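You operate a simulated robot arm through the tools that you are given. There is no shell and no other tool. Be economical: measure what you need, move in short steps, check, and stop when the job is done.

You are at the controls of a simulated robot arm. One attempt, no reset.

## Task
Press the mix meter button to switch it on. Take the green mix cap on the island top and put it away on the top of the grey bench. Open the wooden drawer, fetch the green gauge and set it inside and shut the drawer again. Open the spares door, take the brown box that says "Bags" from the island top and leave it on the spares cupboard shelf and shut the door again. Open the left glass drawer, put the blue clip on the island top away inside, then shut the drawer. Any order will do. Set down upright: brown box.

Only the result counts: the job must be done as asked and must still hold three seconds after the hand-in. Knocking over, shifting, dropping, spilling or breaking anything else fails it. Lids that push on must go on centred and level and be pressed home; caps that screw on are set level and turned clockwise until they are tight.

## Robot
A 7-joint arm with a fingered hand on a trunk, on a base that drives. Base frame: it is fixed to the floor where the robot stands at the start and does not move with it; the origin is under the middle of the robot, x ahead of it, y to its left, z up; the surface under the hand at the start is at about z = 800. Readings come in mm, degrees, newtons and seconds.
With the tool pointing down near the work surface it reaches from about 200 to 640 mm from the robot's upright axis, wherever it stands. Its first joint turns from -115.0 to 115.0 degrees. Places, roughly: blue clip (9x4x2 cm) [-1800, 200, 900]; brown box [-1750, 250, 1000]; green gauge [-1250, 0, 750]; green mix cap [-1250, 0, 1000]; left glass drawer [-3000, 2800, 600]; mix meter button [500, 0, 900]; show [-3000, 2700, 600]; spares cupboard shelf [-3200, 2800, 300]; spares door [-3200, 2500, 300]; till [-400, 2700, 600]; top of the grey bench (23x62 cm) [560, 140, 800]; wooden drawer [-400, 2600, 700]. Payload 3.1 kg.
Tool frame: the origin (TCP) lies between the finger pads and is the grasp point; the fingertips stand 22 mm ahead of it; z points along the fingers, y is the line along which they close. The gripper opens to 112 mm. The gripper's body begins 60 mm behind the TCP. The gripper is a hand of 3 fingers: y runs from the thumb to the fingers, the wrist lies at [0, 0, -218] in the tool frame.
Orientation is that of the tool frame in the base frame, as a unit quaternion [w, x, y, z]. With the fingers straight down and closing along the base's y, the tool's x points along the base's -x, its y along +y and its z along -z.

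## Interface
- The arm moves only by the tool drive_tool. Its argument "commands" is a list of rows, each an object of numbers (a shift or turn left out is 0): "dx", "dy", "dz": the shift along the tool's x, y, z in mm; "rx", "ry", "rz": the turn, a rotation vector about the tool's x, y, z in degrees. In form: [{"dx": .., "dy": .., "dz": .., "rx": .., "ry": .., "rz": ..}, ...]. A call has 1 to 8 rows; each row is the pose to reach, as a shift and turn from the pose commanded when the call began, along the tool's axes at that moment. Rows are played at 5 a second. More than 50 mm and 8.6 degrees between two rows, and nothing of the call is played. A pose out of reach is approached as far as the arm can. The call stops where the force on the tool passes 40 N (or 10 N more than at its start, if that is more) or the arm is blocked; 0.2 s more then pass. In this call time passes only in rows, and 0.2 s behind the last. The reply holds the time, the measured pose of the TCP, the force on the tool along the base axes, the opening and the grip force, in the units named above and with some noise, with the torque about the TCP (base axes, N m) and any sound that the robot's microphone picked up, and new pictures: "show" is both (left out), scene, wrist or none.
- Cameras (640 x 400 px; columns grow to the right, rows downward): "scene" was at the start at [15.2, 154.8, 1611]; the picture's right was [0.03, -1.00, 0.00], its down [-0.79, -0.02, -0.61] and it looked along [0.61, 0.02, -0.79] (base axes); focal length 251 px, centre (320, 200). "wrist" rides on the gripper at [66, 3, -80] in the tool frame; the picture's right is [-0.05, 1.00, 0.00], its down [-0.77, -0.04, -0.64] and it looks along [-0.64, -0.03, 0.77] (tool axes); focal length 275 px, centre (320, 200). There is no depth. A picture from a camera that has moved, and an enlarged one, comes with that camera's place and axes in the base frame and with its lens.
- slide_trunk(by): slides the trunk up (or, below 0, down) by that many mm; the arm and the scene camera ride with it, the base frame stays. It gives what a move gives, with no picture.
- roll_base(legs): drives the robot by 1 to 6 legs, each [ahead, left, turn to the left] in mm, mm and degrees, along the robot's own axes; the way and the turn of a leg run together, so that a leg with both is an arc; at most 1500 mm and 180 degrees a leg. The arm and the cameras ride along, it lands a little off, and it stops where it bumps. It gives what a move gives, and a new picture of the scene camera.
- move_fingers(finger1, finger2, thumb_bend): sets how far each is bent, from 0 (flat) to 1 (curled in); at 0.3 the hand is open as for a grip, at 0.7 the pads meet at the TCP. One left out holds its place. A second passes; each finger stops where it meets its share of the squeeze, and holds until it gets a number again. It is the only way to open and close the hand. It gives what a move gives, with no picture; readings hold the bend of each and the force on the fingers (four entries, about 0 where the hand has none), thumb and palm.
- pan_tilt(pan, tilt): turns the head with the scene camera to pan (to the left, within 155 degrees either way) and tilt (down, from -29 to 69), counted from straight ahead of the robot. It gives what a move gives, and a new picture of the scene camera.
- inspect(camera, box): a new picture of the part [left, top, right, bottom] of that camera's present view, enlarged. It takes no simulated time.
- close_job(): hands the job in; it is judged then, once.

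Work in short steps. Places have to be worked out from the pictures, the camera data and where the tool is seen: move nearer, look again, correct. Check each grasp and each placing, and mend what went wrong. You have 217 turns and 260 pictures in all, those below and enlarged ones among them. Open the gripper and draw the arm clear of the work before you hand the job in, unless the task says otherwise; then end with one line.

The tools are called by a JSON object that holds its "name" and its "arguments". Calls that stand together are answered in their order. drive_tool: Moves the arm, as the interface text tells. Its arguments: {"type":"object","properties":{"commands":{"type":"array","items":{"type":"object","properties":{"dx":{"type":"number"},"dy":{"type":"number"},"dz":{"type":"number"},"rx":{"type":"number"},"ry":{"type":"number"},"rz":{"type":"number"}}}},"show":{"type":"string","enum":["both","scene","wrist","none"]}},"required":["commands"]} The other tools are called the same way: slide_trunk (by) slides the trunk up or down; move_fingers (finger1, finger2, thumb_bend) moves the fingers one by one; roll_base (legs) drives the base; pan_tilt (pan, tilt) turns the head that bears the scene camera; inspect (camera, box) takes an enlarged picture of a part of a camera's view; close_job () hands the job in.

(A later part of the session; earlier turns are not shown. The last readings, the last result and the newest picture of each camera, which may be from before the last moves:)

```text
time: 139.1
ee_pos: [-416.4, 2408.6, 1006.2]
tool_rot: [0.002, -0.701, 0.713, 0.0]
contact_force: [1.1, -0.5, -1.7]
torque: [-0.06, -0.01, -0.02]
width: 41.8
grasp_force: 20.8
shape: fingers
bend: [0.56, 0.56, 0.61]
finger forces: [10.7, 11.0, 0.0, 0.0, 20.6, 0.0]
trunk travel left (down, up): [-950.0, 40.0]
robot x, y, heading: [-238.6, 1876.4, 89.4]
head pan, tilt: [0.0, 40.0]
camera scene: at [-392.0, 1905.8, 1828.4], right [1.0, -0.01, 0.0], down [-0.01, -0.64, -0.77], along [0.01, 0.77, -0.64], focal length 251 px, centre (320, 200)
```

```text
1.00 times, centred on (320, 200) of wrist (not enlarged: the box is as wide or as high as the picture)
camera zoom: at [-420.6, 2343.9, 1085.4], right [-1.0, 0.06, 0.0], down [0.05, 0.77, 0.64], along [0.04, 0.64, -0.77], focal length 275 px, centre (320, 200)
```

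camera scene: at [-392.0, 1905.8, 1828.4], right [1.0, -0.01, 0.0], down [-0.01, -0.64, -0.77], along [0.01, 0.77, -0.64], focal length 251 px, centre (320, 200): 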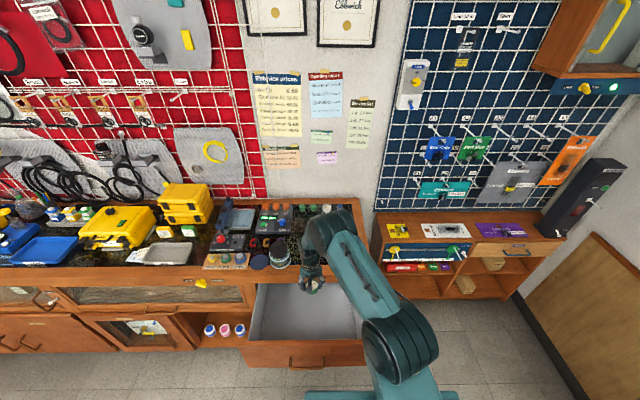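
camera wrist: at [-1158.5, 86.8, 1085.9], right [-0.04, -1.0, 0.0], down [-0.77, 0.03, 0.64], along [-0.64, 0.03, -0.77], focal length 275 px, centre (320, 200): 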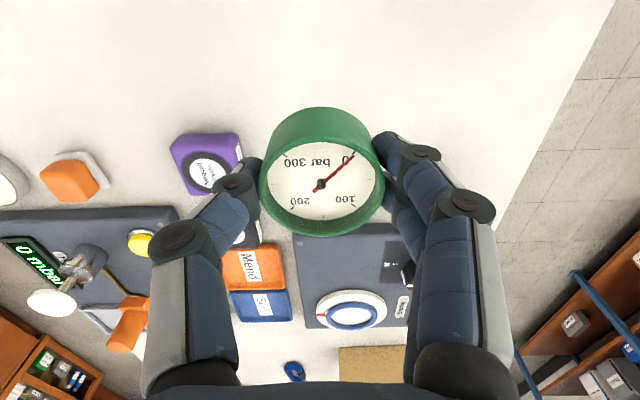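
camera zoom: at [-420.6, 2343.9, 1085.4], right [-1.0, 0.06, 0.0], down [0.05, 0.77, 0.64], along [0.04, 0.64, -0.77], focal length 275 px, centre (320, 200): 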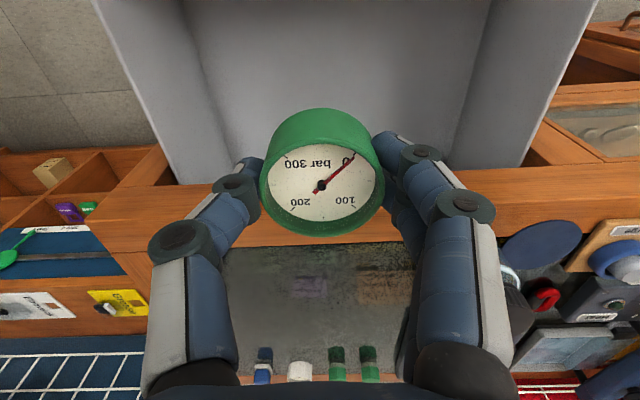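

The gauge is over the drawer. Shift 15 mm toward the counter and lower the trunk 320 mm, then look.

{"name": "drive_tool", "arguments": {"commands": [{"dx": -15}], "show": "none"}}

{"name": "slide_trunk", "arguments": {"by": -300}}

{"name": "inspect", "arguments": {"camera": "wrist", "box": [0, 0, 640, 400]}}

{"name": "inspect", "arguments": {"camera": "scene", "box": [160, 150, 480, 400]}}

```text
time: 139.5
ee_pos: [-415.3, 2425.2, 1006.9]
tool_rot: [0.003, -0.701, 0.713, -0.001]
contact_force: [-0.3, 1.1, -0.5]
torque: [0.0, -0.02, 0.02]
width: 41.6
grasp_force: 21.8
shape: fingers
bend: [0.56, 0.56, 0.61]
finger forces: [10.7, 11.1, 0.1, 0.0, 20.8, 0.0]
trunk travel left (down, up): [-950.0, 40.0]
robot x, y, heading: [-242.3, 1879.3, 89.0]
head pan, tilt: [0.0, 40.0]
```

```text
time: 142.5
ee_pos: [-416.4, 2425.3, 706.2]
tool_rot: [0.003, -0.701, 0.713, 0.0]
contact_force: [-0.1, -0.1, -2.0]
torque: [-0.01, 0.0, -0.02]
width: 41.7
grasp_force: 21.4
shape: fingers
bend: [0.56, 0.56, 0.61]
finger forces: [10.7, 11.1, 0.0, 0.0, 20.7, 0.0]
trunk travel left (down, up): [-650.0, 340.0]
robot x, y, heading: [-242.8, 1880.9, 89.2]
head pan, tilt: [0.0, 40.0]
```

```text
1.00 times, centred on (320, 200) of wrist (not enlarged: the box is as wide or as high as the picture)
camera zoom: at [-420.7, 2359.7, 785.4], right [-1.0, 0.06, 0.0], down [0.05, 0.77, 0.64], along [0.04, 0.64, -0.77], focal length 275 px, centre (320, 200)
```

zoom: 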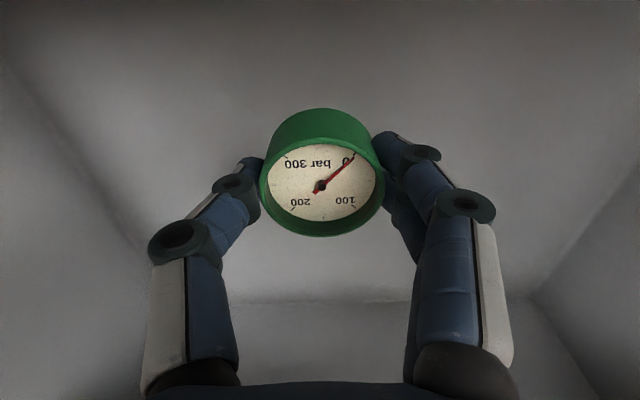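

```text
1.60 times, centred on (320, 275) of scene
camera zoom: at [-391.9, 1906.5, 1528.5], right [1.0, -0.01, 0.0], down [-0.01, -0.64, -0.77], along [0.01, 0.77, -0.64], focal length 401 px, centre (320, 80)
```

zoom: 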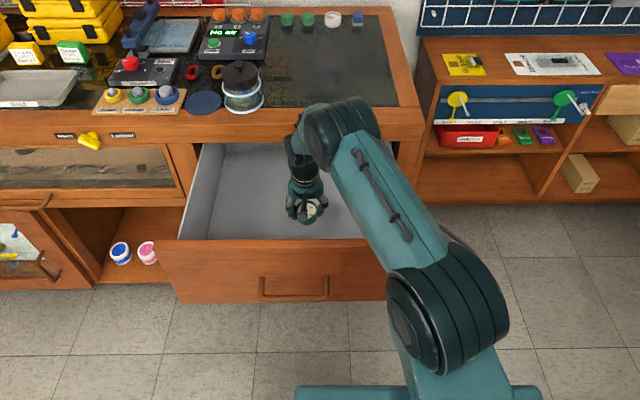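

The hand is inside the drawer. Lower further by arm, gently.

{"name": "drive_tool", "arguments": {"commands": [{"dz": 15}, {"dz": 30}, {"dz": 45}, {"dz": 55}], "show": "wrist"}}

```text
time: 143.5
ee_pos: [-416.6, 2424.7, 651.7]
tool_rot: [0.004, -0.701, 0.714, 0.0]
contact_force: [-0.1, 1.3, -1.1]
torque: [0.02, 0.0, 0.03]
width: 41.6
grasp_force: 21.5
shape: fingers
bend: [0.56, 0.56, 0.61]
finger forces: [10.6, 11.0, 0.0, 0.0, 20.7, 0.0]
trunk travel left (down, up): [-650.0, 340.0]
robot x, y, heading: [-237.5, 1876.6, 89.1]
head pan, tilt: [0.0, 40.0]
camera wrist: at [-420.6, 2360.3, 730.3], right [-1.0, 0.06, 0.0], down [0.05, 0.77, 0.64], along [0.04, 0.64, -0.77], focal length 275 px, centre (320, 200)
```

wrist: 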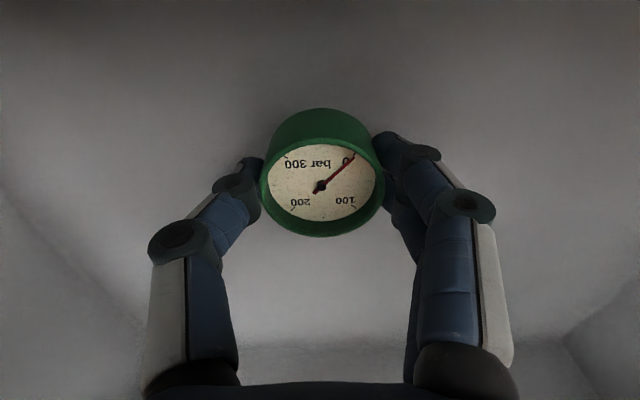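

The floor works out at z≈590, so contact should come near TCP z 625. Lower slowly.

{"name": "drive_tool", "arguments": {"commands": [{"dz": 10}, {"dz": 16}, {"dz": 20}, {"dz": 24}, {"dz": 28}, {"dz": 31}], "show": "wrist"}}

```text
time: 144.9
ee_pos: [-416.2, 2425.2, 625.1]
tool_rot: [0.004, -0.701, 0.713, 0.004]
contact_force: [-0.2, 1.8, 32.7]
torque: [0.07, 0.03, 0.01]
width: 41.3
grasp_force: 23.0
shape: fingers
bend: [0.58, 0.58, 0.63]
finger forces: [11.7, 12.1, 0.0, 0.0, 23.1, 0.1]
trunk travel left (down, up): [-650.0, 340.0]
robot x, y, heading: [-237.8, 1881.6, 89.3]
head pan, tilt: [0.0, 40.0]
camera wrist: at [-420.2, 2359.6, 703.0], right [-1.0, 0.06, 0.0], down [0.05, 0.76, 0.64], along [0.04, 0.64, -0.76], focal length 275 px, centre (320, 200)
```

wrist: 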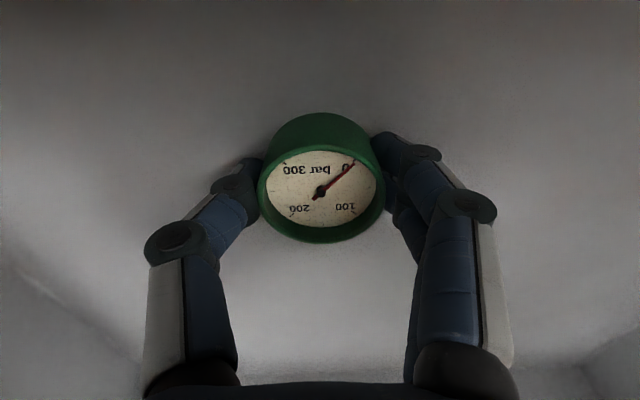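

Firm contact with the drawer floor. Ease up 3 mm, open the fingers a little, then rise.

{"name": "drive_tool", "arguments": {"commands": [{"dz": -3}], "show": "none"}}

{"name": "move_fingers", "arguments": {"finger1": 0.48, "finger2": 0.48, "thumb_bend": 0.5}}

{"name": "drive_tool", "arguments": {"commands": [{"dz": -8}, {"dz": -25}, {"dz": -60}, {"dz": -100}], "show": "wrist"}}

```text
time: 145.3
ee_pos: [-415.3, 2423.9, 624.9]
tool_rot: [0.002, -0.701, 0.713, 0.001]
contact_force: [-0.7, 1.3, 22.2]
torque: [0.03, 0.1, 0.02]
width: 41.2
grasp_force: 23.6
shape: fingers
bend: [0.58, 0.58, 0.63]
finger forces: [11.8, 12.3, 0.0, 0.1, 21.6, 0.0]
trunk travel left (down, up): [-650.0, 340.0]
robot x, y, heading: [-243.0, 1880.5, 89.2]
head pan, tilt: [0.0, 40.0]
```

```text
time: 146.3
ee_pos: [-415.4, 2424.2, 623.7]
tool_rot: [0.003, -0.701, 0.714, 0.001]
contact_force: [1.0, -1.2, 15.0]
torque: [-0.1, 0.0, 0.02]
width: 49.1
grasp_force: 7.7
shape: fingers
bend: [0.53, 0.5, 0.52]
finger forces: [5.4, 2.7, 0.1, 0.0, 7.6, 0.0]
trunk travel left (down, up): [-650.0, 340.0]
robot x, y, heading: [-238.3, 1880.9, 89.3]
head pan, tilt: [0.0, 40.0]
```

```text
time: 147.3
ee_pos: [-416.9, 2424.6, 724.9]
tool_rot: [0.002, -0.701, 0.714, 0.0]
contact_force: [0.0, 0.3, 0.6]
torque: [0.0, 0.01, -0.01]
width: 57.3
grasp_force: 0.1
shape: fingers
bend: [0.48, 0.48, 0.5]
finger forces: [0.1, 0.0, 0.0, 0.1, 0.0, 0.0]
trunk travel left (down, up): [-650.0, 340.0]
robot x, y, heading: [-240.4, 1881.2, 89.2]
head pan, tilt: [0.0, 40.0]
camera wrist: at [-421.5, 2358.5, 803.0], right [-1.0, 0.06, 0.0], down [0.05, 0.77, 0.64], along [0.04, 0.64, -0.77], focal length 275 px, centre (320, 200)
```

wrist: 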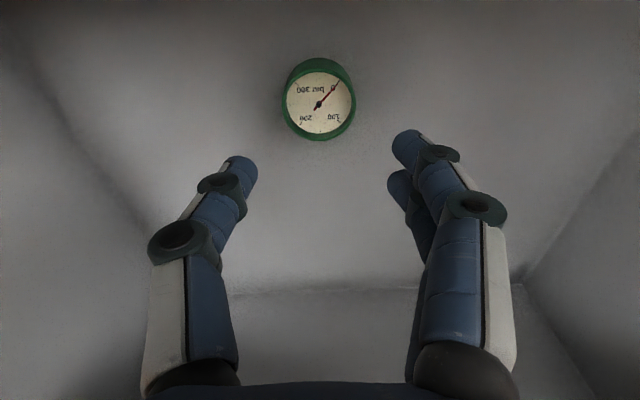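

The gauge sits flat in the drawer. Raise, back off, and turn the hand forward to push the drawer shut.

{"name": "slide_trunk", "arguments": {"by": 250}}

{"name": "roll_base", "arguments": {"legs": [[-400, 0, 0]]}}

{"name": "drive_tool", "arguments": {"commands": [{"dx": -10, "dy": -15, "ry": -8}, {"dx": -20, "dy": -30, "ry": -16}, {"dx": -30, "dy": -45, "ry": -24}, {"dx": -40, "dy": -60, "ry": -32}, {"dx": -50, "dy": -75, "ry": -40}, {"dx": -60, "dy": -90, "ry": -48}, {"dx": -70, "dy": -105, "ry": -56}, {"dx": -80, "dy": -120, "ry": -64}], "show": "none"}}

{"name": "drive_tool", "arguments": {"commands": [{"ry": -8}, {"ry": -16}, {"ry": -24}, {"ry": -26}], "show": "none"}}

{"name": "move_fingers", "arguments": {"finger1": 0.75, "finger2": 0.75, "thumb_bend": 0.75}}

```text
time: 149.9
ee_pos: [-417.0, 2424.5, 973.1]
tool_rot: [0.004, -0.701, 0.714, 0.0]
contact_force: [0.0, -0.7, 0.9]
torque: [-0.02, 0.02, 0.03]
width: 57.3
grasp_force: 0.0
shape: fingers
bend: [0.48, 0.48, 0.5]
finger forces: [0.0, 0.1, 0.0, 0.1, 0.1, 0.1]
trunk travel left (down, up): [-900.0, 90.0]
robot x, y, heading: [-239.3, 1880.1, 89.2]
head pan, tilt: [0.0, 40.0]
```

```text
time: 152.4
ee_pos: [-418.3, 2027.8, 974.6]
tool_rot: [0.003, -0.697, 0.717, 0.0]
contact_force: [0.4, -0.1, 0.3]
torque: [-0.02, -0.03, -0.04]
width: 57.5
grasp_force: 0.0
shape: fingers
bend: [0.48, 0.48, 0.5]
finger forces: [0.1, 0.0, 0.0, 0.1, 0.0, 0.0]
trunk travel left (down, up): [-900.0, 90.0]
robot x, y, heading: [-248.8, 1483.0, 88.9]
head pan, tilt: [0.0, 40.0]
camera scene: at [-398.9, 1509.9, 1778.4], right [1.0, -0.02, 0.0], down [-0.01, -0.64, -0.77], along [0.02, 0.77, -0.64], focal length 251 px, centre (320, 200)
```

scene: 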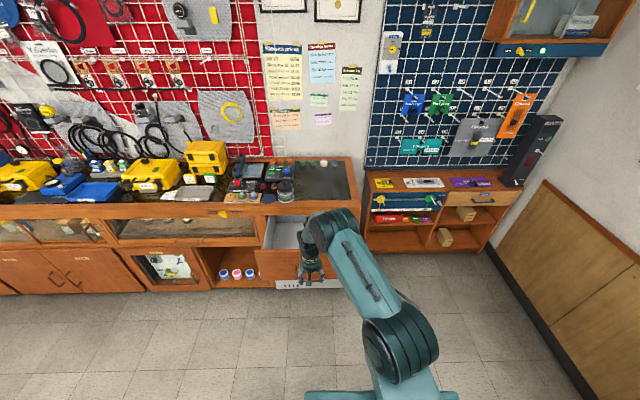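

```text
time: 154.2
ee_pos: [-296.5, 2104.0, 974.4]
tool_rot: [0.383, -0.59, 0.607, 0.37]
contact_force: [-0.7, 0.0, 0.4]
torque: [-0.02, -0.02, -0.03]
width: 57.6
grasp_force: 0.1
shape: fingers
bend: [0.48, 0.48, 0.5]
finger forces: [0.0, 0.0, 0.0, 0.0, 0.1, 0.0]
out of reach, approached as far as the arm can: row 3
trunk travel left (down, up): [-900.0, 90.0]
robot x, y, heading: [-249.9, 1481.7, 88.7]
head pan, tilt: [0.0, 40.0]
```

```text
time: 155.2
ee_pos: [-296.0, 2104.2, 973.9]
tool_rot: [0.508, -0.492, 0.505, 0.494]
contact_force: [0.4, 0.7, 0.9]
torque: [-0.01, -0.01, -0.01]
width: 57.8
grasp_force: 0.0
shape: fingers
bend: [0.48, 0.48, 0.5]
finger forces: [0.1, 0.0, 0.0, 0.0, 0.0, 0.1]
trunk travel left (down, up): [-900.0, 90.0]
robot x, y, heading: [-246.0, 1480.2, 88.5]
head pan, tilt: [0.0, 40.0]
```

```text
time: 156.2
ee_pos: [-295.8, 2103.4, 974.1]
tool_rot: [0.508, -0.493, 0.505, 0.494]
contact_force: [-0.4, -0.3, 1.0]
torque: [-0.02, 0.01, -0.01]
width: 0.1
grasp_force: 0.0
shape: fingers
bend: [0.74, 0.74, 0.74]
finger forces: [0.0, 0.0, 0.1, 0.0, 0.0, 0.0]
trunk travel left (down, up): [-900.0, 90.0]
robot x, y, heading: [-249.6, 1478.6, 88.5]
head pan, tilt: [0.0, 40.0]
```

{"name": "roll_base", "arguments": {"legs": [[0, 132, 1.5]]}}

{"name": "slide_trunk", "arguments": {"by": -222}}

{"name": "roll_base", "arguments": {"legs": [[300, 0, 0]]}}

```text
time: 157.5
ee_pos: [-447.7, 2103.7, 974.1]
tool_rot: [0.501, -0.5, 0.499, 0.5]
contact_force: [-0.7, -1.2, -0.2]
torque: [0.02, 0.02, -0.01]
width: 0.0
grasp_force: 0.1
shape: fingers
bend: [0.74, 0.74, 0.74]
finger forces: [0.0, 0.0, 0.0, 0.0, 0.0, 0.1]
trunk travel left (down, up): [-900.0, 90.0]
robot x, y, heading: [-380.4, 1485.5, 90.2]
head pan, tilt: [0.0, 40.0]
camera scene: at [-533.6, 1506.5, 1778.5], right [1.0, 0.0, 0.0], down [0.0, -0.64, -0.77], along [0.0, 0.77, -0.64], focal length 251 px, centre (320, 200)
```

scene: 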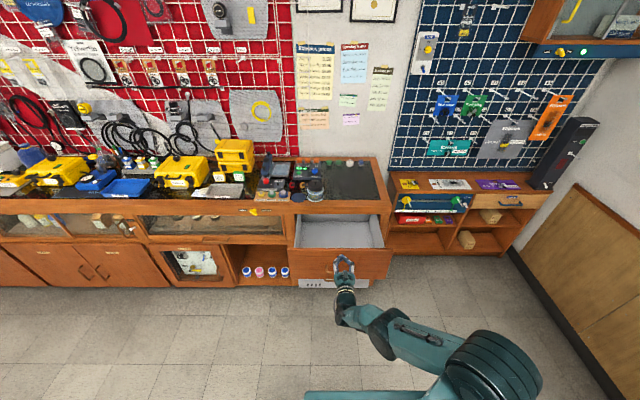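

```text
time: 159.8
ee_pos: [-448.0, 2103.4, 752.6]
tool_rot: [0.501, -0.5, 0.499, 0.5]
contact_force: [-0.5, -0.3, -0.5]
torque: [-0.01, -0.01, 0.01]
width: 0.0
grasp_force: 0.1
shape: fingers
bend: [0.74, 0.74, 0.74]
finger forces: [0.0, 0.1, 0.0, 0.1, 0.1, 0.0]
trunk travel left (down, up): [-678.0, 312.0]
robot x, y, heading: [-381.1, 1479.2, 90.3]
head pan, tilt: [0.0, 40.0]
```

```text
time: 161.9
ee_pos: [-448.3, 2400.8, 751.2]
tool_rot: [0.502, -0.5, 0.498, 0.5]
contact_force: [0.2, 0.2, -0.7]
torque: [0.02, -0.02, 0.0]
width: 0.0
grasp_force: 0.1
shape: fingers
bend: [0.74, 0.74, 0.74]
finger forces: [0.0, 0.0, 0.0, 0.1, 0.1, 0.0]
trunk travel left (down, up): [-678.0, 312.0]
robot x, y, heading: [-382.7, 1780.4, 90.0]
head pan, tilt: [0.0, 40.0]
camera scene: at [-535.3, 1804.3, 1556.4], right [1.0, 0.0, 0.0], down [0.0, -0.64, -0.77], along [0.0, 0.77, -0.64], focal length 251 px, centre (320, 200)
```

scene: 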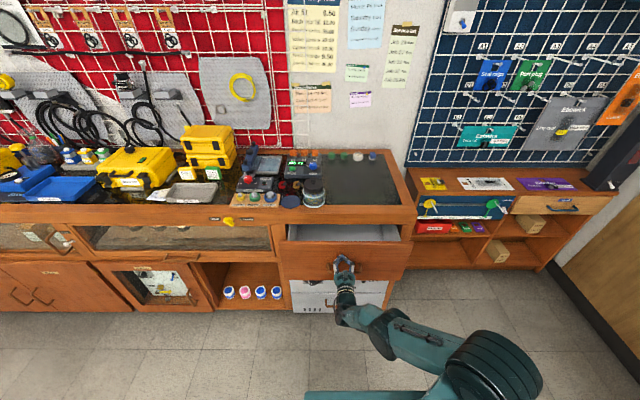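

It is pushing the drawer in nicely. Continue another 80 mm by base, then finish with the arm under force watch.

{"name": "roll_base", "arguments": {"legs": [[75, 0, 0]]}}

{"name": "drive_tool", "arguments": {"commands": [{"dz": 8}, {"dz": 14}, {"dz": 20}, {"dz": 26}, {"dz": 32}, {"dz": 38}, {"dz": 44}], "show": "scene"}}

```text
time: 162.9
ee_pos: [-448.0, 2477.6, 750.6]
tool_rot: [0.501, -0.5, 0.499, 0.499]
contact_force: [0.2, 0.3, -0.1]
torque: [0.02, -0.03, 0.0]
width: 0.0
grasp_force: 0.2
shape: fingers
bend: [0.74, 0.74, 0.74]
finger forces: [0.0, 0.1, 0.1, 0.0, 0.0, 0.0]
trunk travel left (down, up): [-678.0, 312.0]
robot x, y, heading: [-384.2, 1856.5, 90.0]
head pan, tilt: [0.0, 40.0]
camera scene: at [-535.6, 1880.6, 1556.4], right [1.0, 0.0, 0.0], down [0.0, -0.64, -0.77], along [0.0, 0.77, -0.64], focal length 251 px, centre (320, 200)
```

scene: 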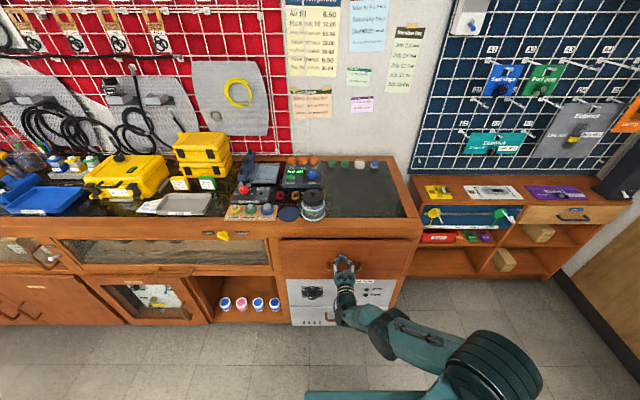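

```text
time: 164.1
ee_pos: [-447.3, 2500.0, 750.8]
tool_rot: [-0.502, 0.502, -0.498, -0.498]
contact_force: [3.0, -23.9, 6.8]
torque: [0.15, 0.0, -0.07]
width: 0.1
grasp_force: 13.1
shape: fingers
bend: [0.75, 0.75, 0.77]
finger forces: [0.0, 0.0, 0.0, 0.1, 24.8, 0.0]
trunk travel left (down, up): [-678.0, 312.0]
robot x, y, heading: [-382.5, 1851.3, 90.1]
head pan, tilt: [0.0, 40.0]
stopped in row 5: the force on the tool passed its limit at 44 N (the readings are from after the stop); the commanded pose is now the measured one
camera scene: at [-534.7, 1871.4, 1556.8], right [1.0, 0.0, 0.0], down [0.0, -0.64, -0.77], along [0.0, 0.77, -0.64], focal length 251 px, centre (320, 200)
```

scene: 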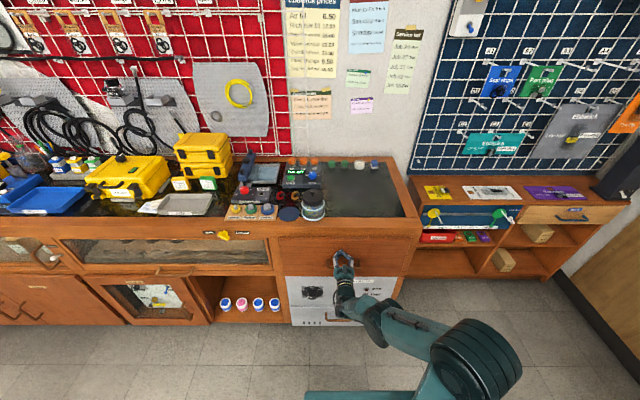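

The drawer hits its stop and looks shut. I'll back off and check it closely.

{"name": "roll_base", "arguments": {"legs": [[-400, 0, 0]]}}

{"name": "inspect", "arguments": {"camera": "scene", "box": [180, 160, 420, 320]}}

{"name": "pan_tilt", "arguments": {"pan": 70, "tilt": 20}}

{"name": "inspect", "arguments": {"camera": "scene", "box": [200, 150, 520, 320]}}

```text
time: 166.6
ee_pos: [-446.7, 2110.7, 748.7]
tool_rot: [0.502, -0.501, 0.501, 0.496]
contact_force: [0.9, 0.1, 0.1]
torque: [0.01, -0.04, -0.01]
width: 0.1
grasp_force: 0.1
shape: fingers
bend: [0.74, 0.74, 0.75]
finger forces: [0.1, 0.0, 0.0, 0.1, 0.0, 0.1]
trunk travel left (down, up): [-678.0, 312.0]
robot x, y, heading: [-383.5, 1460.5, 89.8]
head pan, tilt: [0.0, 40.0]
camera scene: at [-534.7, 1484.5, 1556.5], right [1.0, 0.0, 0.0], down [0.0, -0.64, -0.77], along [0.0, 0.77, -0.64], focal length 251 px, centre (320, 200)
```

scene: 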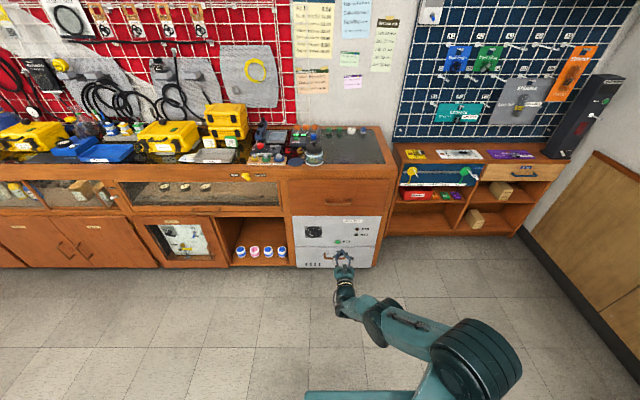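

```text
2.50 times, centred on (300, 240) of scene
camera zoom: at [-534.7, 1484.5, 1556.5], right [1.0, 0.0, 0.0], down [0.0, -0.64, -0.77], along [0.0, 0.77, -0.64], focal length 627 px, centre (370, 100)
```

zoom: 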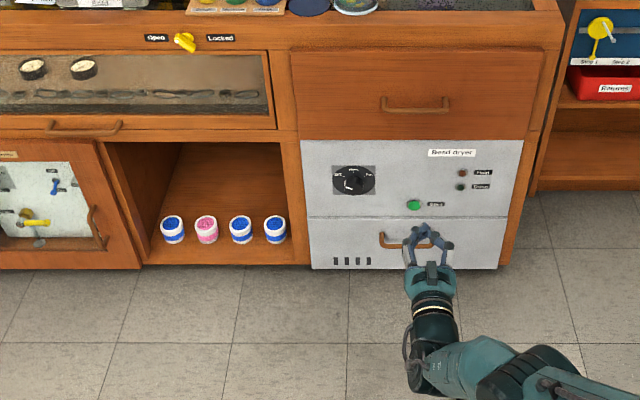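

```text
time: 168.0
ee_pos: [-445.0, 2109.9, 748.0]
tool_rot: [-0.501, 0.501, -0.5, -0.497]
contact_force: [0.7, 0.1, 0.9]
torque: [-0.02, -0.01, 0.03]
width: 0.0
grasp_force: 0.0
shape: fingers
bend: [0.74, 0.74, 0.75]
finger forces: [0.1, 0.0, 0.0, 0.1, 0.0, 0.0]
trunk travel left (down, up): [-678.0, 312.0]
robot x, y, heading: [-382.4, 1463.3, 90.0]
head pan, tilt: [70.0, 20.0]
camera scene: at [-622.1, 1432.3, 1587.8], right [0.34, 0.94, 0.0], down [0.32, -0.12, -0.94], along [-0.88, 0.32, -0.34], focal length 251 px, centre (320, 200)
```

scene: 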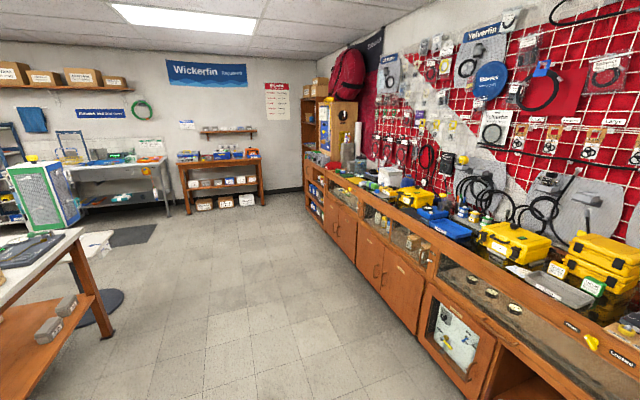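

```text
2.00 times, centred on (360, 235) of scene
camera zoom: at [-622.1, 1432.3, 1587.8], right [0.34, 0.94, 0.0], down [0.32, -0.12, -0.94], along [-0.88, 0.32, -0.34], focal length 502 px, centre (240, 130)
```

zoom: 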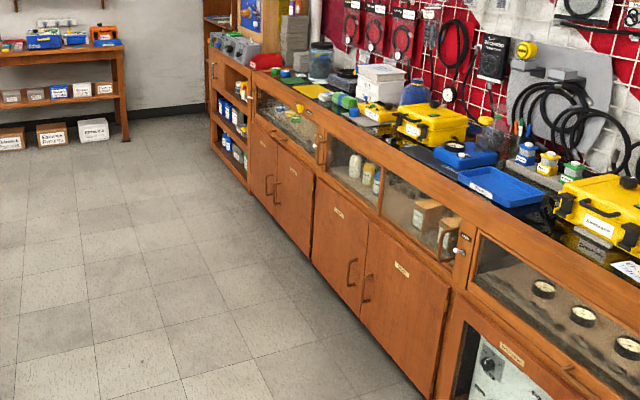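

The wooden drawer is flush shut. Now strafe left along the counter to the left glass drawer and spares cupboard.

{"name": "roll_base", "arguments": {"legs": [[0, 1500, 0], [0, 950, 0]]}}

{"name": "pan_tilt", "arguments": {"pan": 0, "tilt": 40}}

{"name": "inspect", "arguments": {"camera": "scene", "box": [120, 80, 460, 300]}}

```text
time: 180.0
ee_pos: [-2915.7, 2104.0, 747.4]
tool_rot: [0.501, -0.501, 0.5, 0.497]
contact_force: [-0.1, 0.8, 0.6]
torque: [0.0, 0.02, -0.03]
width: 0.0
grasp_force: 0.0
shape: fingers
bend: [0.74, 0.74, 0.75]
finger forces: [0.0, 0.0, 0.1, 0.0, 0.1, 0.1]
trunk travel left (down, up): [-678.0, 312.0]
robot x, y, heading: [-2852.6, 1450.5, 90.2]
head pan, tilt: [70.0, 20.0]
camera scene: at [-3092.3, 1424.8, 1587.8], right [0.34, 0.94, 0.0], down [0.32, -0.12, -0.94], along [-0.88, 0.32, -0.34], focal length 251 px, centre (320, 200)
```

scene: 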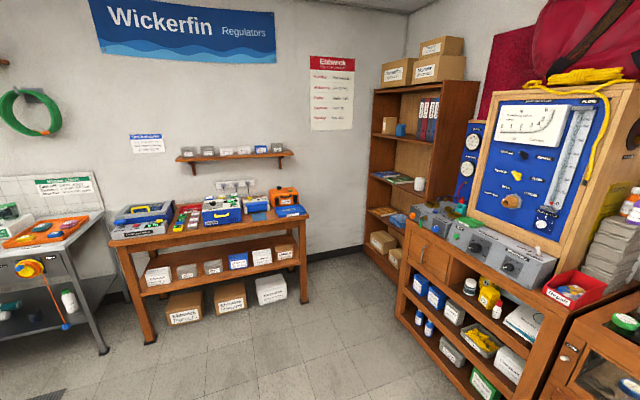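

```text
time: 181.4
ee_pos: [-2915.6, 2103.9, 749.2]
tool_rot: [-0.501, 0.502, -0.5, -0.497]
contact_force: [0.4, -0.2, -1.1]
torque: [0.03, -0.04, 0.0]
width: 0.1
grasp_force: 0.0
shape: fingers
bend: [0.74, 0.74, 0.75]
finger forces: [0.0, 0.0, 0.0, 0.0, 0.0, 0.0]
trunk travel left (down, up): [-678.0, 312.0]
robot x, y, heading: [-2849.7, 1455.4, 90.2]
head pan, tilt: [0.0, 40.0]
camera scene: at [-3004.5, 1478.1, 1556.5], right [1.0, 0.0, 0.0], down [0.0, -0.64, -0.77], along [0.0, 0.77, -0.64], focal length 251 px, centre (320, 200)
```

scene: 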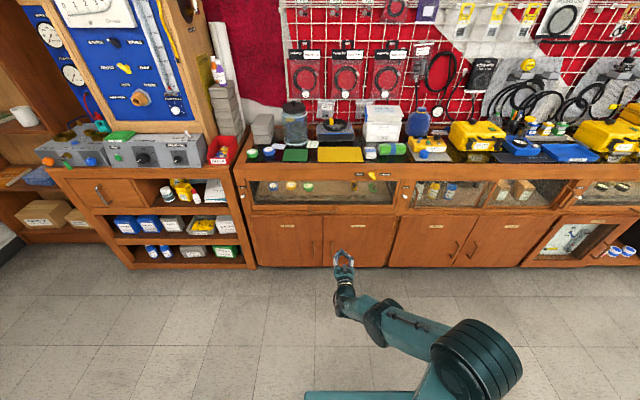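

```text
1.82 times, centred on (290, 190) of scene
camera zoom: at [-3004.5, 1478.1, 1556.5], right [1.0, 0.0, 0.0], down [0.0, -0.64, -0.77], along [0.0, 0.77, -0.64], focal length 456 px, centre (374, 218)
```

zoom: 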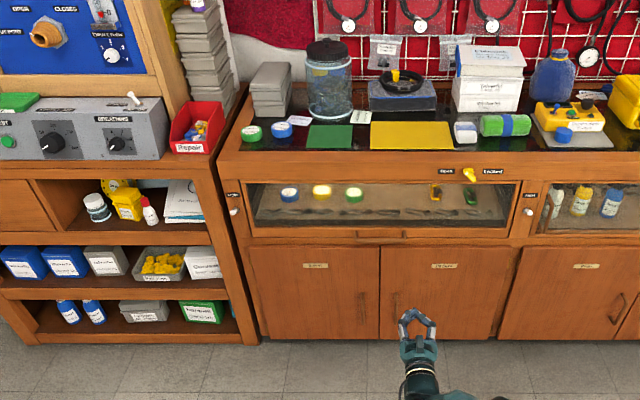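

{"name": "inspect", "arguments": {"camera": "scene", "box": [235, 160, 345, 230]}}

{"name": "inspect", "arguments": {"camera": "scene", "box": [325, 160, 425, 230]}}

{"name": "inspect", "arguments": {"camera": "scene", "box": [240, 205, 350, 280]}}

```text
5.71 times, centred on (290, 195) of scene
camera zoom: at [-3004.5, 1478.1, 1556.5], right [1.0, 0.0, 0.0], down [0.0, -0.64, -0.77], along [0.0, 0.77, -0.64], focal length 1433 px, centre (491, 229)
```

zoom: 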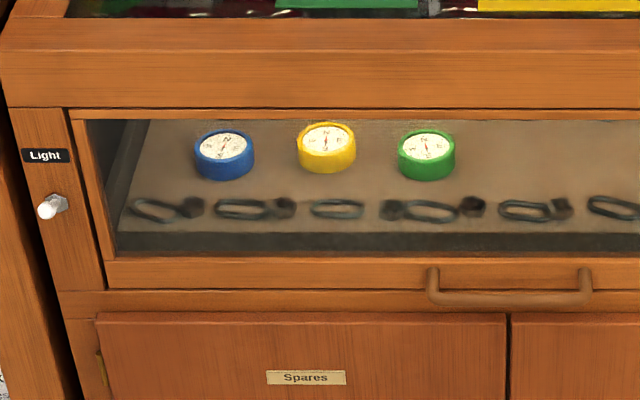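

```text
5.71 times, centred on (375, 195) of scene
camera zoom: at [-3004.5, 1478.1, 1556.5], right [1.0, 0.0, 0.0], down [0.0, -0.64, -0.77], along [0.0, 0.77, -0.64], focal length 1433 px, centre (6, 229)
```

zoom: 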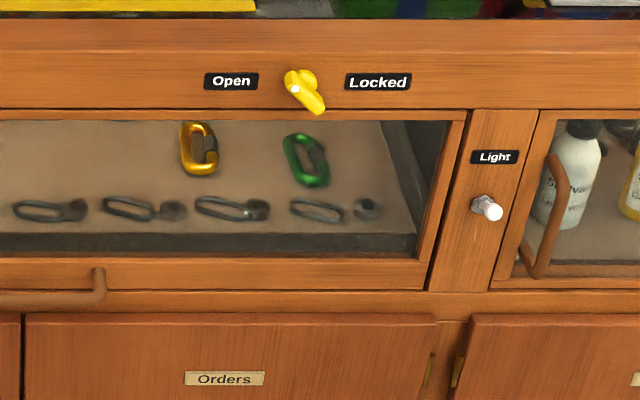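

```text
5.33 times, centred on (295, 242) of scene
camera zoom: at [-3004.5, 1478.1, 1556.5], right [1.0, 0.0, 0.0], down [0.0, -0.64, -0.77], along [0.0, 0.77, -0.64], focal length 1338 px, centre (453, -27)
```

zoom: 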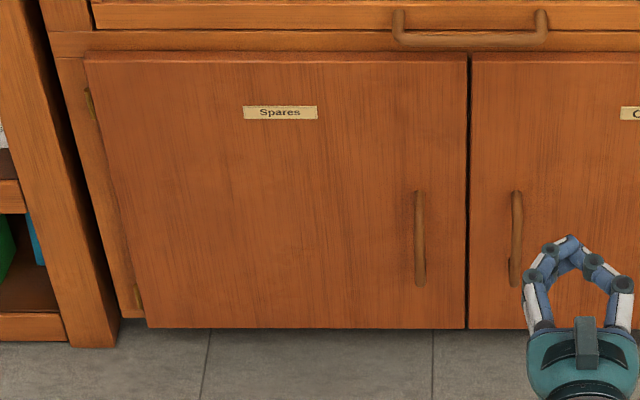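

The Spares door is at left (hinged left, handle at about (-3044, 2505, 291)), with the left glass drawer above it. That drawer has a lock lever between "Open" and "Locked". Let me look at it with the wrist camera.

{"name": "inspect", "arguments": {"camera": "wrist", "box": [0, 0, 640, 400]}}

```text
1.00 times, centred on (320, 200) of wrist (not enlarged: the box is as wide or as high as the picture)
camera zoom: at [-2919.0, 2023.7, 680.6], right [-1.0, 0.0, 0.04], down [0.03, -0.63, 0.77], along [0.03, 0.77, 0.63], focal length 275 px, centre (320, 200)
```

zoom: 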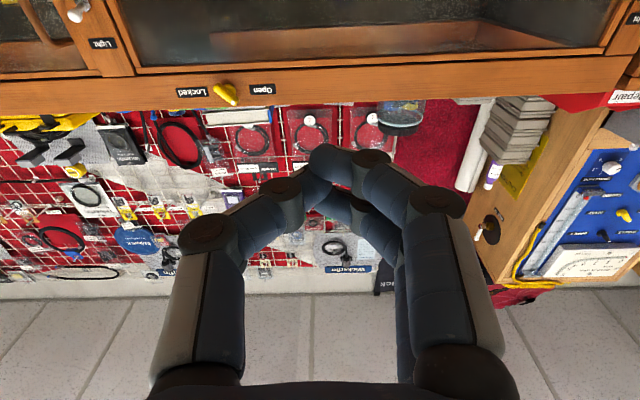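

{"name": "inspect", "arguments": {"camera": "wrist", "box": [150, 60, 310, 130]}}

```text
4.00 times, centred on (230, 95) of wrist
camera zoom: at [-2919.0, 2023.7, 680.6], right [-1.0, 0.0, 0.04], down [0.03, -0.63, 0.77], along [0.03, 0.77, 0.63], focal length 1101 px, centre (680, 620)
```

zoom: 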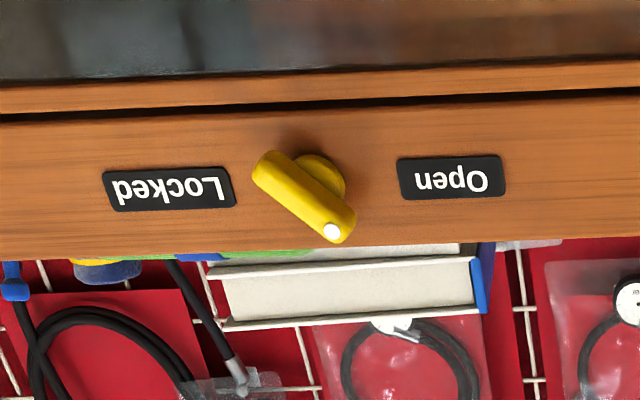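

The lever's white pointer end is on the "Open" side, so it's likely unlocked. The hand's present grip direction suits the vertical Spares handle, so I'll do the door first: strafe left and lower the trunk.

{"name": "roll_base", "arguments": {"legs": [[0, 125, 0]]}}

{"name": "move_fingers", "arguments": {"finger1": 0.45, "finger2": 0.45, "thumb_bend": 0.45}}

{"name": "slide_trunk", "arguments": {"by": -455}}

{"name": "roll_base", "arguments": {"legs": [[200, 0, 0]]}}

{"name": "inspect", "arguments": {"camera": "wrist", "box": [0, 0, 640, 400]}}

```text
time: 182.7
ee_pos: [-3039.7, 2102.9, 748.6]
tool_rot: [-0.501, 0.503, -0.5, -0.497]
contact_force: [0.0, 0.2, 0.8]
torque: [0.01, 0.01, -0.01]
width: 0.2
grasp_force: 0.0
shape: fingers
bend: [0.74, 0.74, 0.75]
finger forces: [0.1, 0.0, 0.1, 0.1, 0.0, 0.0]
trunk travel left (down, up): [-678.0, 312.0]
robot x, y, heading: [-2973.5, 1452.5, 90.0]
head pan, tilt: [0.0, 40.0]
camera scene: at [-3129.7, 1477.6, 1556.3], right [1.0, 0.0, 0.0], down [0.0, -0.64, -0.77], along [0.0, 0.77, -0.64], focal length 251 px, centre (320, 200)
```

scene: 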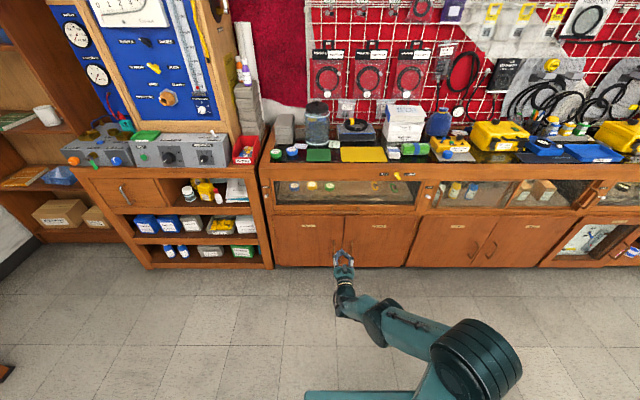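

```text
time: 183.7
ee_pos: [-3040.3, 2102.2, 748.0]
tool_rot: [-0.501, 0.501, -0.5, -0.498]
contact_force: [-0.2, 0.6, 0.1]
torque: [-0.01, -0.03, -0.01]
width: 68.7
grasp_force: 0.1
shape: fingers
bend: [0.45, 0.45, 0.45]
finger forces: [0.0, 0.0, 0.0, 0.0, 0.0, 0.0]
trunk travel left (down, up): [-678.0, 312.0]
robot x, y, heading: [-2978.8, 1454.3, 90.3]
head pan, tilt: [0.0, 40.0]
```

```text
refused: -455 is not a number from -400 to 400
```

```text
time: 185.3
ee_pos: [-3037.8, 2301.9, 747.5]
tool_rot: [-0.501, 0.502, -0.5, -0.496]
contact_force: [-1.4, -0.9, -0.6]
torque: [0.03, 0.01, 0.0]
width: 68.7
grasp_force: 0.1
shape: fingers
bend: [0.45, 0.45, 0.45]
finger forces: [0.0, 0.0, 0.0, 0.1, 0.1, 0.0]
trunk travel left (down, up): [-678.0, 312.0]
robot x, y, heading: [-2977.3, 1650.0, 90.0]
head pan, tilt: [0.0, 40.0]
camera scene: at [-3128.1, 1677.4, 1556.4], right [1.0, 0.0, 0.0], down [0.0, -0.64, -0.77], along [0.0, 0.77, -0.64], focal length 251 px, centre (320, 200)
```

scene: 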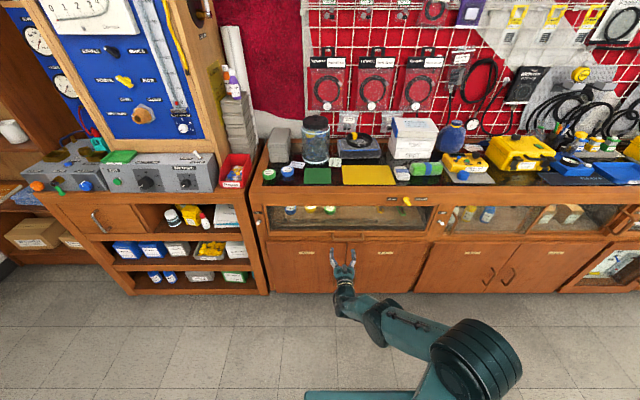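

```text
1.00 times, centred on (320, 200) of wrist (not enlarged: the box is as wide or as high as the picture)
camera zoom: at [-3041.7, 2221.9, 680.0], right [-1.0, 0.0, 0.04], down [0.03, -0.63, 0.77], along [0.03, 0.77, 0.63], focal length 275 px, centre (320, 200)
```

zoom: 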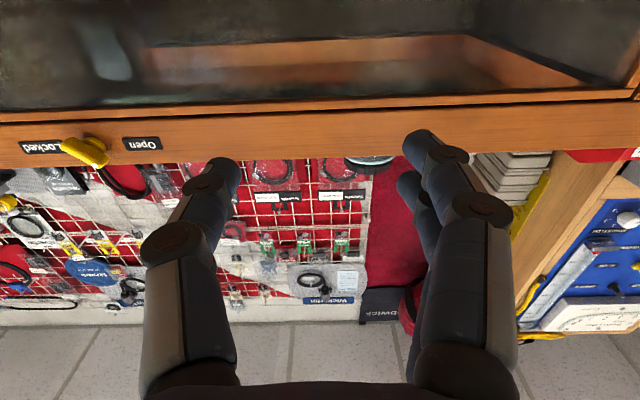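

Trunk moves are limited to 400 each; lowering in two moves.

{"name": "slide_trunk", "arguments": {"by": -400}}

{"name": "slide_trunk", "arguments": {"by": -55}}

{"name": "inspect", "arguments": {"camera": "wrist", "box": [0, 0, 640, 400]}}

{"name": "pan_tilt", "arguments": {"pan": 0, "tilt": 45}}

```text
time: 189.1
ee_pos: [-3039.7, 2300.4, 348.0]
tool_rot: [-0.501, 0.502, -0.5, -0.497]
contact_force: [0.5, 0.2, -0.3]
torque: [0.02, -0.01, -0.01]
width: 68.9
grasp_force: 0.1
shape: fingers
bend: [0.45, 0.45, 0.45]
finger forces: [0.0, 0.1, 0.1, 0.0, 0.0, 0.1]
trunk travel left (down, up): [-278.0, 712.0]
robot x, y, heading: [-2973.1, 1650.4, 90.0]
head pan, tilt: [0.0, 40.0]
```

```text
time: 190.1
ee_pos: [-3037.6, 2300.9, 293.8]
tool_rot: [0.502, -0.501, 0.501, 0.496]
contact_force: [0.1, -0.1, 0.3]
torque: [0.01, -0.02, -0.01]
width: 68.8
grasp_force: 0.0
shape: fingers
bend: [0.45, 0.45, 0.45]
finger forces: [0.1, 0.0, 0.0, 0.0, 0.1, 0.1]
trunk travel left (down, up): [-223.0, 767.0]
robot x, y, heading: [-2977.8, 1651.1, 89.8]
head pan, tilt: [0.0, 40.0]
```

```text
1.00 times, centred on (320, 200) of wrist (not enlarged: the box is as wide or as high as the picture)
camera zoom: at [-3041.7, 2221.4, 225.6], right [-1.0, 0.0, 0.04], down [0.03, -0.63, 0.77], along [0.03, 0.77, 0.63], focal length 275 px, centre (320, 200)
```

zoom: 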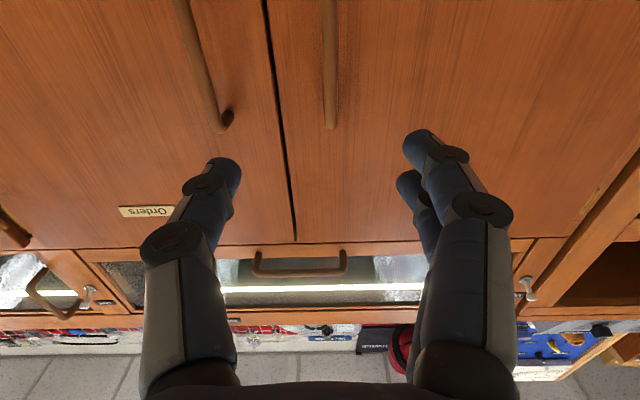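

```text
time: 190.7
ee_pos: [-3038.1, 2299.6, 293.7]
tool_rot: [0.502, -0.501, 0.501, 0.497]
contact_force: [-0.1, 0.4, -0.5]
torque: [0.04, 0.01, -0.02]
width: 68.8
grasp_force: 0.1
shape: fingers
bend: [0.45, 0.45, 0.45]
finger forces: [0.0, 0.1, 0.0, 0.0, 0.0, 0.0]
trunk travel left (down, up): [-223.0, 767.0]
robot x, y, heading: [-2976.4, 1650.3, 90.2]
head pan, tilt: [0.0, 45.0]
camera scene: at [-3128.1, 1672.3, 1094.2], right [1.0, 0.0, 0.0], down [0.0, -0.71, -0.71], along [0.0, 0.71, -0.71], focal length 251 px, centre (320, 200)
```

scene: 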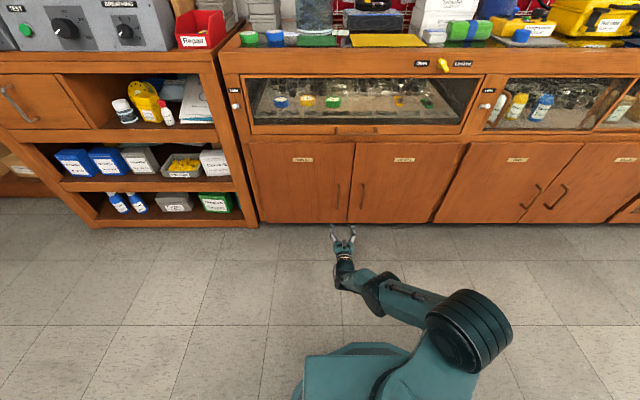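

The Spares handle is at x≈-3047, z≈290, right in front of the fingers. Roll forward 120 mm, then approach with the arm.

{"name": "roll_base", "arguments": {"legs": [[120, 0, 0]]}}

{"name": "drive_tool", "arguments": {"commands": [{"dy": 9, "dz": 15}, {"dy": 9, "dz": 30}, {"dy": 9, "dz": 45}, {"dy": 9, "dz": 58}, {"dy": 9, "dz": 66}, {"dy": 9, "dz": 72}], "show": "wrist"}}

```text
time: 192.0
ee_pos: [-3040.6, 2421.5, 293.1]
tool_rot: [-0.501, 0.501, -0.5, -0.497]
contact_force: [0.1, -0.4, -0.4]
torque: [0.01, 0.0, -0.03]
width: 68.9
grasp_force: 0.0
shape: fingers
bend: [0.45, 0.45, 0.45]
finger forces: [0.1, 0.1, 0.1, 0.0, 0.0, 0.0]
trunk travel left (down, up): [-223.0, 767.0]
robot x, y, heading: [-2975.2, 1773.3, 90.0]
head pan, tilt: [0.0, 45.0]
camera scene: at [-3128.3, 1792.8, 1094.2], right [1.0, 0.0, 0.0], down [0.0, -0.71, -0.71], along [0.0, 0.71, -0.71], focal length 251 px, centre (320, 200)
```

scene: 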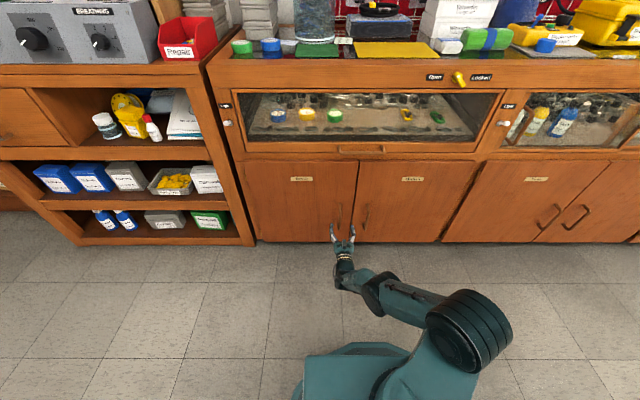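

```text
time: 193.4
ee_pos: [-3048.9, 2491.5, 293.9]
tool_rot: [-0.501, 0.503, -0.499, -0.497]
contact_force: [1.3, 0.5, 0.7]
torque: [0.01, 0.0, 0.0]
width: 68.7
grasp_force: 0.1
shape: fingers
bend: [0.45, 0.45, 0.45]
finger forces: [0.0, 0.1, 0.0, 0.1, 0.0, 0.1]
trunk travel left (down, up): [-223.0, 767.0]
robot x, y, heading: [-2977.5, 1772.5, 90.1]
head pan, tilt: [0.0, 45.0]
camera wrist: at [-3052.3, 2411.5, 227.0], right [-1.0, 0.0, 0.04], down [0.03, -0.63, 0.77], along [0.03, 0.77, 0.63], focal length 275 px, centre (320, 200)
```

wrist: 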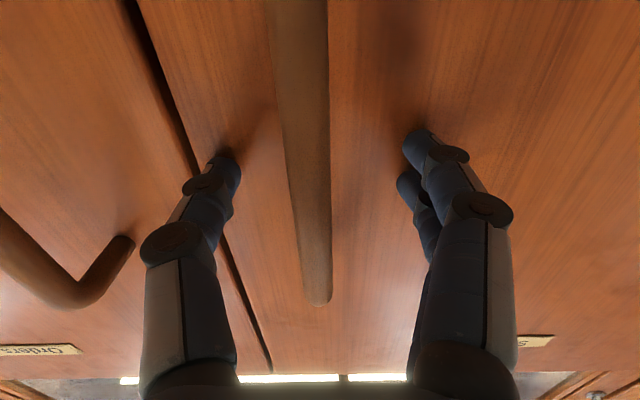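

The bar is between the fingers; advance slightly more and close.

{"name": "drive_tool", "arguments": {"commands": [{"dz": 4}, {"dz": 8}], "show": "none"}}

{"name": "move_fingers", "arguments": {"finger1": 0.77, "finger2": 0.77, "thumb_bend": 0.77}}

{"name": "inspect", "arguments": {"camera": "wrist", "box": [0, 0, 640, 400]}}

```text
time: 194.0
ee_pos: [-3050.0, 2491.1, 295.4]
tool_rot: [-0.501, 0.502, -0.5, -0.497]
contact_force: [0.6, 0.0, -0.3]
torque: [-0.05, -0.01, -0.04]
width: 69.1
grasp_force: 0.1
shape: fingers
bend: [0.45, 0.45, 0.45]
finger forces: [0.0, 0.1, 0.0, 0.0, 0.1, 0.0]
out of reach, approached as far as the arm can: row 1, 2
trunk travel left (down, up): [-223.0, 767.0]
robot x, y, heading: [-2974.2, 1769.2, 90.1]
head pan, tilt: [0.0, 45.0]
```

```text
time: 195.0
ee_pos: [-3049.1, 2490.1, 294.7]
tool_rot: [-0.501, 0.502, -0.5, -0.497]
contact_force: [-0.5, -1.3, -0.8]
torque: [0.04, 0.03, 0.0]
width: 0.0
grasp_force: 0.0
shape: fingers
bend: [0.75, 0.75, 0.74]
finger forces: [0.1, 0.0, 0.0, 0.0, 0.0, 0.1]
trunk travel left (down, up): [-223.0, 767.0]
robot x, y, heading: [-2977.0, 1771.2, 90.1]
head pan, tilt: [0.0, 45.0]
```

```text
1.00 times, centred on (320, 200) of wrist (not enlarged: the box is as wide or as high as the picture)
camera zoom: at [-3052.0, 2411.4, 226.9], right [-1.0, 0.0, 0.04], down [0.03, -0.63, 0.77], along [0.03, 0.77, 0.63], focal length 275 px, centre (320, 200)
```

zoom: 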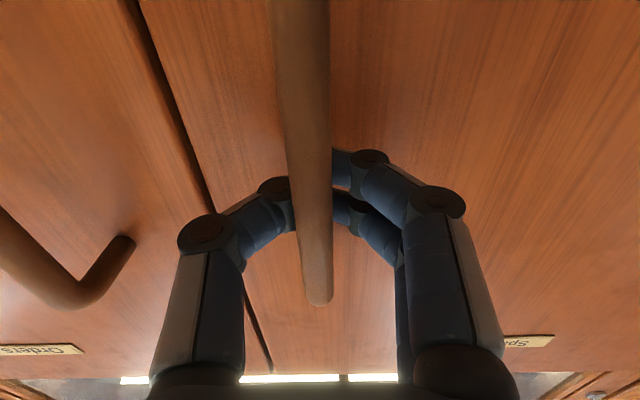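

Hooked behind the bar. Pull along the door's arc (hinge at left).

{"name": "drive_tool", "arguments": {"commands": [{"dz": -25, "dy": 1}, {"dz": -50, "dy": 4}, {"dz": -75, "dy": 8}, {"dz": -100, "dy": 15}, {"dz": -125, "dy": 24}, {"dz": -150, "dy": 36}]}}

```text
time: 196.4
ee_pos: [-3085.9, 2341.3, 294.5]
tool_rot: [-0.501, 0.502, -0.5, -0.498]
contact_force: [-8.3, 4.6, -0.2]
torque: [-0.03, -0.02, -0.05]
width: 0.0
grasp_force: 7.0
shape: fingers
bend: [0.75, 0.75, 0.75]
finger forces: [6.8, 6.7, 0.0, 0.0, 0.1, 0.0]
trunk travel left (down, up): [-223.0, 767.0]
robot x, y, heading: [-2977.1, 1772.8, 89.8]
head pan, tilt: [0.0, 45.0]
camera scene: at [-3128.7, 1793.1, 1094.2], right [1.0, 0.0, 0.0], down [0.0, -0.71, -0.71], along [0.0, 0.71, -0.71], focal length 251 px, centre (320, 200)
camera wrist: at [-3088.8, 2261.7, 227.2], right [-1.0, 0.0, 0.04], down [0.03, -0.63, 0.77], along [0.03, 0.77, 0.63], focal length 275 px, centre (320, 200)
```

scene: 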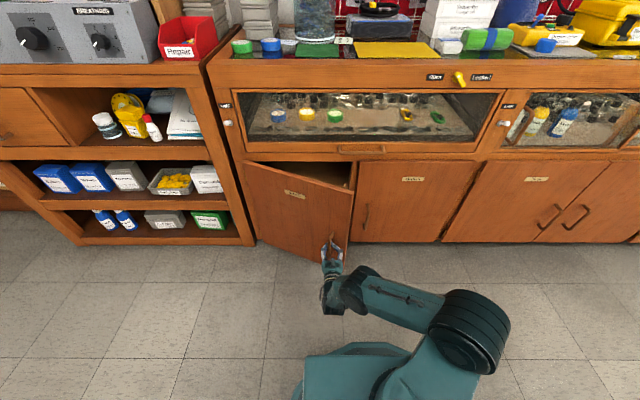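
wrist: 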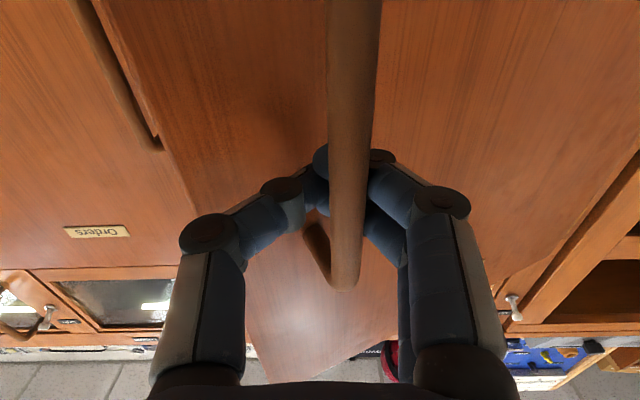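

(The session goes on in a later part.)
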